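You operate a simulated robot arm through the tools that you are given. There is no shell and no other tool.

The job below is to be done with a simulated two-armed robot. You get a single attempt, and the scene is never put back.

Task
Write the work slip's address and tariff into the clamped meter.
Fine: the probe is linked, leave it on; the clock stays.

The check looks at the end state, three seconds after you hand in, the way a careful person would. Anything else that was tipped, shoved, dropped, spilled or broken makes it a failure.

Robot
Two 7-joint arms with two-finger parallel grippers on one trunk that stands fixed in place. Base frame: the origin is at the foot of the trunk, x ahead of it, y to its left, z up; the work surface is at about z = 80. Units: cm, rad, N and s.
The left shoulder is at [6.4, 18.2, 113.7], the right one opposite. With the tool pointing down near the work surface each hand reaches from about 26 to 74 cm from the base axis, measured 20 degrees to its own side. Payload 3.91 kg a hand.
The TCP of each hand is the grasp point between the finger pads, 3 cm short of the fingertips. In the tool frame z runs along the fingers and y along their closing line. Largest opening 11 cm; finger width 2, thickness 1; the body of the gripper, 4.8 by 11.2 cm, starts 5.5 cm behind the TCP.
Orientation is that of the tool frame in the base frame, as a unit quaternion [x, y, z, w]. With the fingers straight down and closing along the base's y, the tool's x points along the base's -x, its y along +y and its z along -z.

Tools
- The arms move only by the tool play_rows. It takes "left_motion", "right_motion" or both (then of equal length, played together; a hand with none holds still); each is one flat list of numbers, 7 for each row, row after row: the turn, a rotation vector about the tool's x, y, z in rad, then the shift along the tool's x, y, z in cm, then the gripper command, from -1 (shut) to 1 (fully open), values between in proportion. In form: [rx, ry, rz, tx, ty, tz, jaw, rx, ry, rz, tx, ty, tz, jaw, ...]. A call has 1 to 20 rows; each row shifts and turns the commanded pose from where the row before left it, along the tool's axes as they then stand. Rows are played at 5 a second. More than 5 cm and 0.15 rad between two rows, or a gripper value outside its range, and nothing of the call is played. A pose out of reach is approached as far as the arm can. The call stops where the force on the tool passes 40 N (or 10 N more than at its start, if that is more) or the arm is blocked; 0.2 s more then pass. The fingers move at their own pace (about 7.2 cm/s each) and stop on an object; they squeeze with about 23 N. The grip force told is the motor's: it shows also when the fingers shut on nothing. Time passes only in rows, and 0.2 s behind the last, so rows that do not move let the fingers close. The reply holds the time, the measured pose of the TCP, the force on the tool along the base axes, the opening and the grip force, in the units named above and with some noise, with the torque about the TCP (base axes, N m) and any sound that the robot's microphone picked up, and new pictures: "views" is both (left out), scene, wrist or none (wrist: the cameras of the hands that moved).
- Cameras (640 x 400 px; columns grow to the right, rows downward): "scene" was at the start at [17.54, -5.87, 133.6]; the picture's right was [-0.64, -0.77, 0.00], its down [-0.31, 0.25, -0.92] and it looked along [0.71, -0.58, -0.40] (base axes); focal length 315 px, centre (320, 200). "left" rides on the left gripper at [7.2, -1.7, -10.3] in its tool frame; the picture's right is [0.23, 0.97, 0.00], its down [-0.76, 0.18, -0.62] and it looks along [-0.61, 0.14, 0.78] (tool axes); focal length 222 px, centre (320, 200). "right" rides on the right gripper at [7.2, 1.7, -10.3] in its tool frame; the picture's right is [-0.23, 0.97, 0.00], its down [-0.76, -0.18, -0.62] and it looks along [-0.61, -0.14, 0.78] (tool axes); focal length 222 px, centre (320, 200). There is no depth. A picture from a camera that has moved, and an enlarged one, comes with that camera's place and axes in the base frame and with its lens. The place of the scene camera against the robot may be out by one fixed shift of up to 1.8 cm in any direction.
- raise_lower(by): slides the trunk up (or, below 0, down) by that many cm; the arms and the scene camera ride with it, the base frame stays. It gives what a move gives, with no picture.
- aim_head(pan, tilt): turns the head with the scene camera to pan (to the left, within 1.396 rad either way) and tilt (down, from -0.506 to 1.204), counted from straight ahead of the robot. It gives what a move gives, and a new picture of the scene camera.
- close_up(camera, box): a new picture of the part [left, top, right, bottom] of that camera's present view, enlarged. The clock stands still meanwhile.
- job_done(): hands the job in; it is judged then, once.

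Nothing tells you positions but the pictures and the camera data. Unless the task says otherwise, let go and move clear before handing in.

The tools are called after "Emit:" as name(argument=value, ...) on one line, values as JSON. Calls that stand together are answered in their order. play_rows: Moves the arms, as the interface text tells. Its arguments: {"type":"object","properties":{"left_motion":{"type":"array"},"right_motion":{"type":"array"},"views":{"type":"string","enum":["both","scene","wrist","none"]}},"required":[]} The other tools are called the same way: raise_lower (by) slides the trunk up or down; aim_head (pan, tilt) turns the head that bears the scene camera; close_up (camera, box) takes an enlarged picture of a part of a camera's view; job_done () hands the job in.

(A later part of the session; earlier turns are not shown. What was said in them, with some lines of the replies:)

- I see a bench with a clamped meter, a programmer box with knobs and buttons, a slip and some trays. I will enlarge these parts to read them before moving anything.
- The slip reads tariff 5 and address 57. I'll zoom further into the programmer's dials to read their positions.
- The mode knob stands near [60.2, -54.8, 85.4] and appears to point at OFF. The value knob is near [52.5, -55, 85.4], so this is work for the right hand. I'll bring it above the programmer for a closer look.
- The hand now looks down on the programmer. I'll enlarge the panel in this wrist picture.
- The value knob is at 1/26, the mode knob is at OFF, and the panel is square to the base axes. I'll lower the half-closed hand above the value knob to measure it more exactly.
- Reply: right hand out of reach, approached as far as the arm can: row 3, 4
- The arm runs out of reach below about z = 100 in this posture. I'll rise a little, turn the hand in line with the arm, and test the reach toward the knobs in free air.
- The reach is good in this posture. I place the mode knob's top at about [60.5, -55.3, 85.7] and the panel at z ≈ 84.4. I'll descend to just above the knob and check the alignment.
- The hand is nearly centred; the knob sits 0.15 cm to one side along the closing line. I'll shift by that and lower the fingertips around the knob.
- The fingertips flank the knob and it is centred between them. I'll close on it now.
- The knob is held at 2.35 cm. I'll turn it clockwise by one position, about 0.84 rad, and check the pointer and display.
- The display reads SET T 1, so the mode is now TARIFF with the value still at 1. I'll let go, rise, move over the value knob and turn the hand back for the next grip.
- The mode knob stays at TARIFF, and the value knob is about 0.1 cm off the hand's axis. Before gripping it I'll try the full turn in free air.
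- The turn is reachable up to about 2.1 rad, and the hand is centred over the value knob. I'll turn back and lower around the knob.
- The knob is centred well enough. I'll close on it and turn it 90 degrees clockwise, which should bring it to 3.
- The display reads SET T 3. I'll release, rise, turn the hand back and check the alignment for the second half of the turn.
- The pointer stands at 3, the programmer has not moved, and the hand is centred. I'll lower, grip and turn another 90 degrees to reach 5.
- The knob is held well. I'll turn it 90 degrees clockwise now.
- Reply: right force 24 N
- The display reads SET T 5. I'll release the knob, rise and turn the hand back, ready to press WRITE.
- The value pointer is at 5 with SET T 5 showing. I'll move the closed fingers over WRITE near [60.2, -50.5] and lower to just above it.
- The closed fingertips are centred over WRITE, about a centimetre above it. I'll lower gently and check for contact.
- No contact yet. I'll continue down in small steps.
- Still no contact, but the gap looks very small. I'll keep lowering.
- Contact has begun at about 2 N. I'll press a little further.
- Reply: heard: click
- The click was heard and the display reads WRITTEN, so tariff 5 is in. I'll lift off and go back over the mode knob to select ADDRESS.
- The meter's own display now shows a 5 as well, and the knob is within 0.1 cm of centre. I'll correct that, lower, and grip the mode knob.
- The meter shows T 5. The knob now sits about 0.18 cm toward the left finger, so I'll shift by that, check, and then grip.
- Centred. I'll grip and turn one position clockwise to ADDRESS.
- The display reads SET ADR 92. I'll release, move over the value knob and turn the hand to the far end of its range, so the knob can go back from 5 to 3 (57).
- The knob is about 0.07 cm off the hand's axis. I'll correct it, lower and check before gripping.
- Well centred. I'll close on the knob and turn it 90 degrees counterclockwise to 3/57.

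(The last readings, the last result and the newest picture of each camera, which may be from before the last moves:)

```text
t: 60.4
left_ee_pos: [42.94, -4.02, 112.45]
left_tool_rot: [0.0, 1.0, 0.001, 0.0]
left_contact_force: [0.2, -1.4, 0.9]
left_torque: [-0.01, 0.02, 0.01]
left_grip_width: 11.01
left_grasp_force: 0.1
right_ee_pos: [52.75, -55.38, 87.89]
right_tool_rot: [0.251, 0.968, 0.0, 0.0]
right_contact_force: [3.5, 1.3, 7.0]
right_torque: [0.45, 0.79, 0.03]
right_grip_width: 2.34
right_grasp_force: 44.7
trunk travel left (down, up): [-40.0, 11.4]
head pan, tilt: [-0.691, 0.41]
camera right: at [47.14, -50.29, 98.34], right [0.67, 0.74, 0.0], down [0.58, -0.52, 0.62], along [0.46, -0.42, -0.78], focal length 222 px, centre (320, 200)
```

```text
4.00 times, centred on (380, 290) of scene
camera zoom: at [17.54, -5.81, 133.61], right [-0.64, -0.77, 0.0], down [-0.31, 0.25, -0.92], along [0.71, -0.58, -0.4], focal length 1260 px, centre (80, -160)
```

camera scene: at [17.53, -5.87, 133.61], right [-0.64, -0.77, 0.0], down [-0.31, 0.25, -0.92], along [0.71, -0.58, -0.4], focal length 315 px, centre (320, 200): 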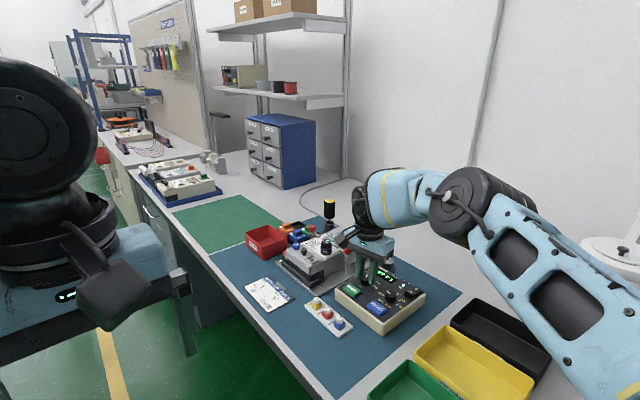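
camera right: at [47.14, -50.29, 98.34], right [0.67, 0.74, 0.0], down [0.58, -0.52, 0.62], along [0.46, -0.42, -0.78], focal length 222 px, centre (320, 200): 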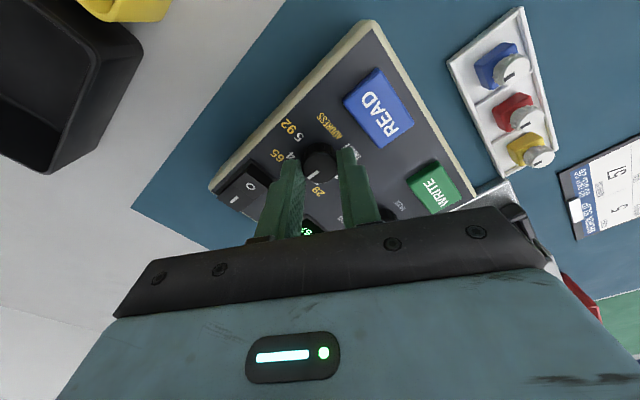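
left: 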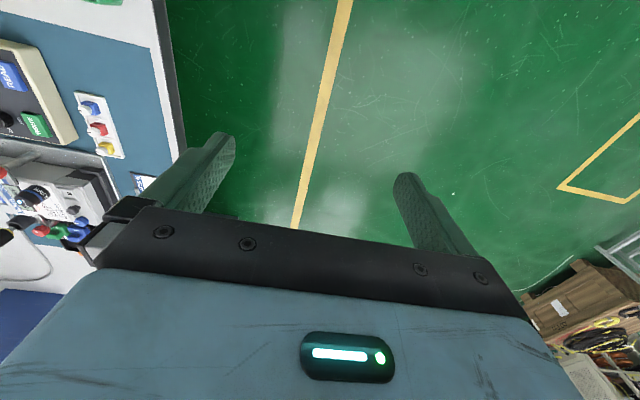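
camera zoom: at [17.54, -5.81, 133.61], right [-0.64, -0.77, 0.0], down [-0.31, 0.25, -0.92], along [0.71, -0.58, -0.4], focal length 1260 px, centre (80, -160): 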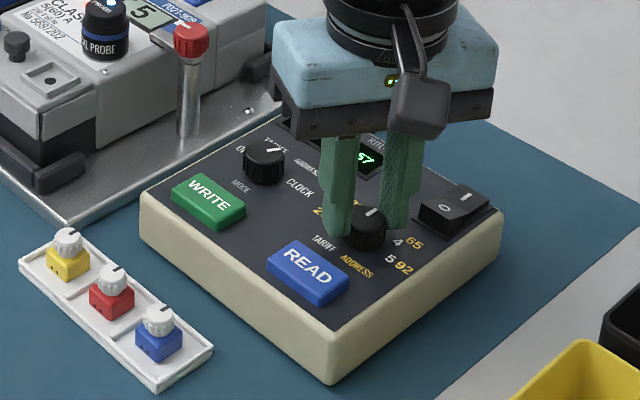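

The display ends in 57 and the pointer is at 3. I'll release, rise, close the fingers and move over WRITE.

Emit:
play_rows(right_motion=[0, 0, 0, 0, 0, 0, -0.345, 0, 0, 0, 0, 0, 0, -0.345, 0, 0, 0, 0, 0, -0.8, -0.345, 0, 0, 0, 0, 0, -1.4, -0.345, 0, 0, 0, 0, 0, -2.0, -0.345, 0, 0, 0, 0, 0, 0, -1, 0, 0, 0, 0, 0, 0, -1, 0, 0, 0, -1.393, 2.637, 0, -1, 0, 0, 0, -1.393, 2.637, 0, -1, 0, 0, 0, -1.393, 2.637, 0, -1, 0, 0, 0, 0, 0, 1.2, -1, 0, 0, 0, 0, 0, 1.2, -1, 0, 0, 0, 0, 0, 0.8, -1, 0, 0, 0, 0, 0, 0, -1], views="wrist")

Emit:
close_up(camera="right", box=[140, 60, 400, 240])

Emit:
close_up(camera="scene", box=[320, 240, 440, 340])

```text
t: 63.4
left_ee_pos: [43.0, -4.13, 112.33]
left_tool_rot: [0.0, 1.0, 0.0, 0.0]
left_contact_force: [0.1, 0.3, 1.1]
left_torque: [0.02, -0.01, -0.04]
left_grip_width: 11.0
left_grasp_force: 0.1
right_ee_pos: [60.21, -50.72, 89.01]
right_tool_rot: [0.251, 0.968, 0.0, 0.0]
right_contact_force: [1.2, 0.3, -0.4]
right_torque: [0.0, -0.02, 0.0]
right_grip_width: 0.0
right_grasp_force: 22.8
trunk travel left (down, up): [-40.0, 11.4]
head pan, tilt: [-0.691, 0.41]
camera right: at [54.65, -45.52, 99.47], right [0.67, 0.74, 0.0], down [0.58, -0.53, 0.62], along [0.46, -0.42, -0.78], focal length 222 px, centre (320, 200)
```

right: 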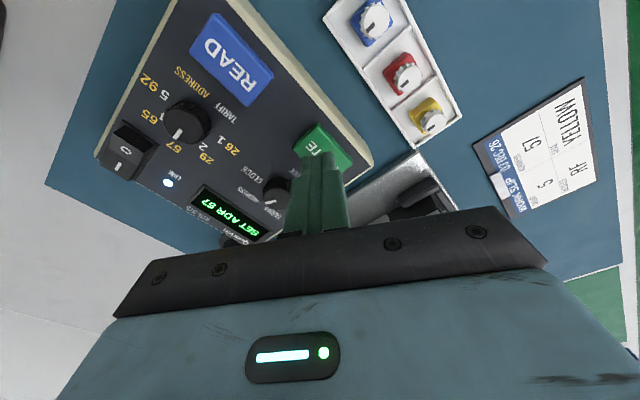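

```text
2.22 times, centred on (270, 150) of right
camera zoom: at [54.65, -45.52, 99.47], right [0.67, 0.74, 0.0], down [0.58, -0.53, 0.62], along [0.46, -0.42, -0.78], focal length 494 px, centre (431, 311)
```

zoom: 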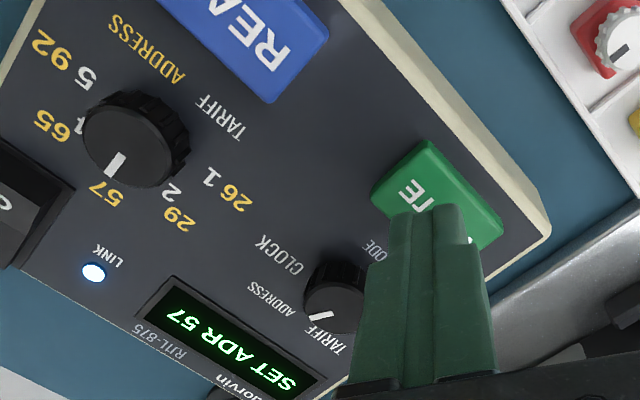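

```text
4.00 times, centred on (380, 290) of scene
camera zoom: at [17.54, -5.85, 133.61], right [-0.64, -0.77, 0.0], down [-0.31, 0.25, -0.92], along [0.71, -0.58, -0.4], focal length 1260 px, centre (80, -160)
```

zoom: 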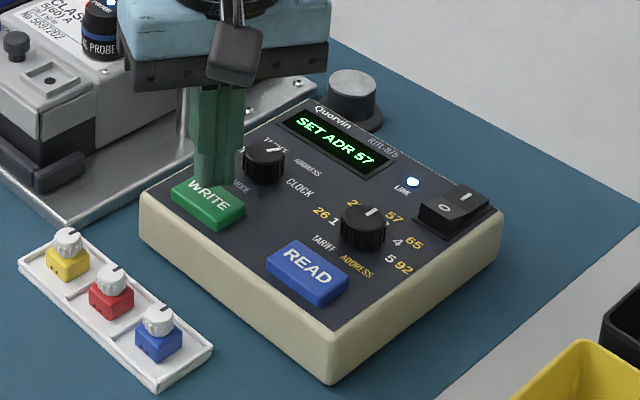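

SET ADR 57 is showing. I'll press WRITE with the same slow approach.

Emit:
play_rows(right_motion=[0, 0, 0, 0.08, 0.14, 0.4, -1, 0, 0, 0, 0, 0, 0.5, -1, 0, 0, 0, 0, 0, 0.3, -1, 0, 0, 0, 0, 0, 0.1, -1, 0, 0, 0, 0, 0, 0.1, -1, 0, 0, 0, 0, 0, 0.1, -1, 0, 0, 0, 0, 0, 0.1, -1, 0, 0, 0, 0, 0, 0, -1], views="none")

Emit:
close_up(camera="scene", box=[340, 250, 420, 300])

```text
t: 65.2
left_ee_pos: [42.89, -4.11, 112.5]
left_tool_rot: [0.0, 1.0, 0.0, -0.001]
left_contact_force: [-0.3, 0.0, -1.5]
left_torque: [-0.02, -0.01, 0.02]
left_grip_width: 11.0
left_grasp_force: 0.0
right_ee_pos: [60.39, -50.51, 87.5]
right_tool_rot: [0.252, 0.968, -0.001, 0.002]
right_contact_force: [-1.2, -1.9, 10.6]
right_torque: [-0.06, 0.07, 0.09]
right_grip_width: 0.0
right_grasp_force: 23.1
trunk travel left (down, up): [-40.0, 11.4]
head pan, tilt: [-0.691, 0.41]
heard: click
```

```text
8.00 times, centred on (380, 275) of scene
camera zoom: at [17.42, -5.82, 133.63], right [-0.64, -0.77, 0.0], down [-0.31, 0.25, -0.92], along [0.71, -0.58, -0.4], focal length 2519 px, centre (-160, -400)
```

zoom: 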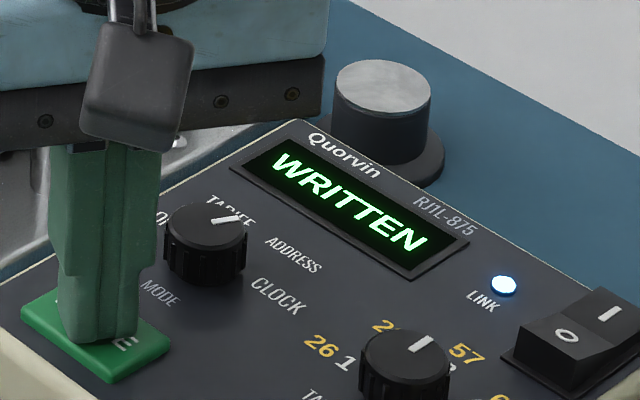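

WRITTEN shows again after the click. I'll lift off, move clear, and then check the meter's display.

Emit:
play_rows(right_motion=[0, 0, 0, 0, 0, -0.6, -1, 0, 0, 0, 0, 0, -1.4, -1, 0, 0, 0, 0, 0, -2.5, -1, 0, 0, 0, 0, 0, -3, -1, 0, 0, 0, 0, 0, -3, -1, 0, 0, 0, 2, 0, -3, -0.345, 0, 0, 0, 3, 0, -3, -0.345, 0, 0, 0, 3, 0, -1, -0.345, 0, 0, 0, 3, 0, 0, -0.345, 0, 0, 0, 3, -1, 0, -0.345, 0, 0, 0, 3, -2, 0, -0.345, 0, 0, 0, 3, -2, 0, -0.345, 0, 0, 0, 0, 0, 0, -0.345], views="both")

Emit:
close_up(camera="scene", box=[295, 220, 375, 270])

Emit:
close_up(camera="scene", box=[320, 240, 440, 340])

Emit:
close_up(camera="scene", box=[235, 190, 395, 300])

```text
t: 68.0
left_ee_pos: [43.01, -4.04, 112.45]
left_tool_rot: [0.001, 1.0, 0.0, -0.001]
left_contact_force: [-0.3, -0.9, -0.5]
left_torque: [-0.02, -0.02, 0.0]
left_grip_width: 11.02
left_grasp_force: 0.0
right_ee_pos: [40.69, -45.13, 104.62]
right_tool_rot: [0.251, 0.968, 0.0, 0.001]
right_contact_force: [0.5, 0.1, 0.1]
right_torque: [0.01, 0.04, -0.02]
right_grip_width: 3.58
right_grasp_force: 0.1
trunk travel left (down, up): [-40.0, 11.4]
head pan, tilt: [-0.691, 0.41]
camera scene: at [17.6, -5.83, 133.6], right [-0.64, -0.77, 0.0], down [-0.31, 0.25, -0.92], along [0.71, -0.58, -0.4], focal length 315 px, centre (320, 200)
camera right: at [35.07, -40.08, 115.07], right [0.67, 0.74, 0.0], down [0.58, -0.53, 0.62], along [0.46, -0.42, -0.78], focal length 222 px, centre (320, 200)
```

scene: 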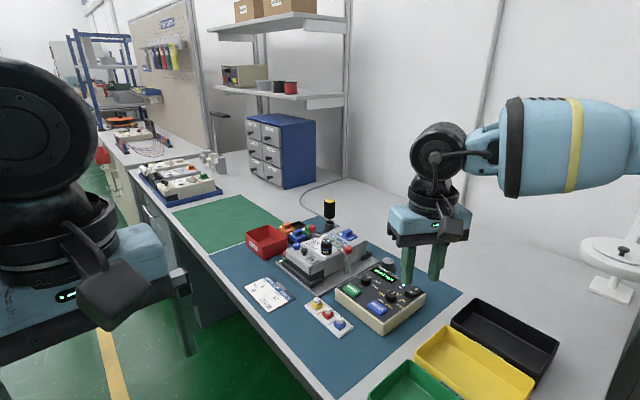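
right: 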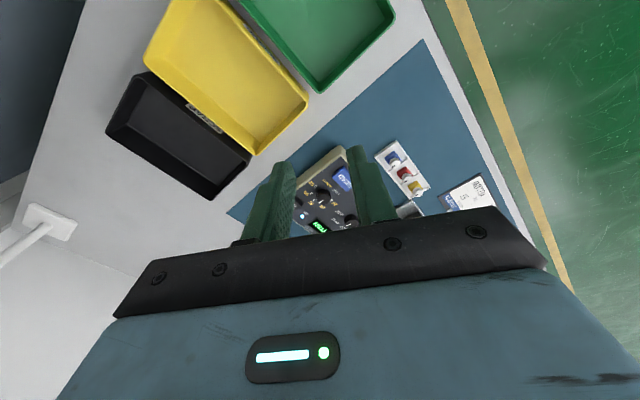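

```text
8.00 times, centred on (335, 245) of scene
camera zoom: at [17.6, -5.83, 133.6], right [-0.64, -0.77, 0.0], down [-0.31, 0.25, -0.92], along [0.71, -0.58, -0.4], focal length 2519 px, centre (200, -160)
```

zoom: 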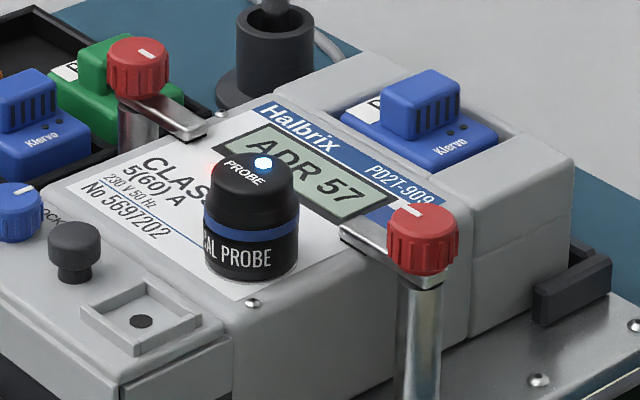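

```text
4.00 times, centred on (380, 290) of scene
camera zoom: at [17.6, -5.83, 133.6], right [-0.64, -0.77, 0.0], down [-0.31, 0.25, -0.92], along [0.71, -0.58, -0.4], focal length 1260 px, centre (80, -160)
```

zoom: 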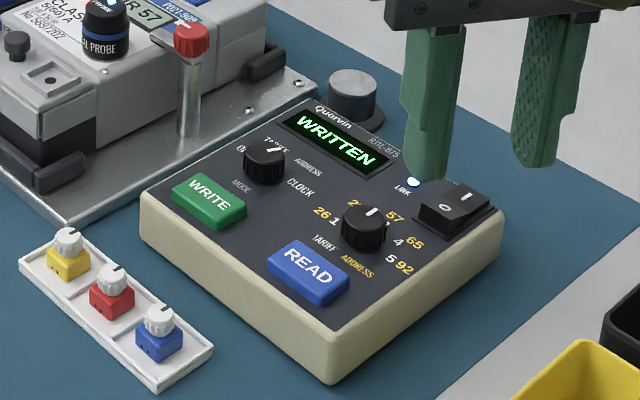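

```text
3.64 times, centred on (315, 245) of scene
camera zoom: at [17.6, -5.83, 133.6], right [-0.64, -0.77, 0.0], down [-0.31, 0.25, -0.92], along [0.71, -0.58, -0.4], focal length 1145 px, centre (338, 36)
```

zoom: 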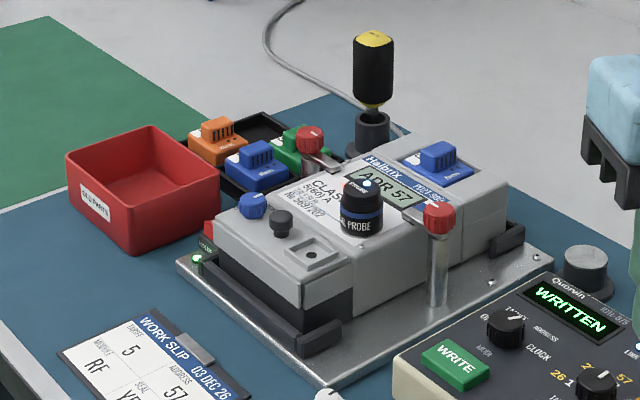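

The meter now reads ADR 57, after T 5 earlier. The probe is still on and linked, nothing else has moved, and both hands are clear, so I'm handing in.

Emit:
job_done()

```text
The job is handed in.
```

The clamped meter now holds tariff 5 and address 57, as the work slip asks. After each write the programmer showed WRITTEN, and the meter's own display showed T 5 and then ADR 57.

The probe is still on and linked, and I never selected or wrote the clock setting. In the final pictures the programmer and everything around it stand where they started.

The programmer's mode knob, which started at OFF, is left at ADDRESS. Its value knob, which started at 1/26, is left at 3/57.

I did not use READ to check the stored values again.
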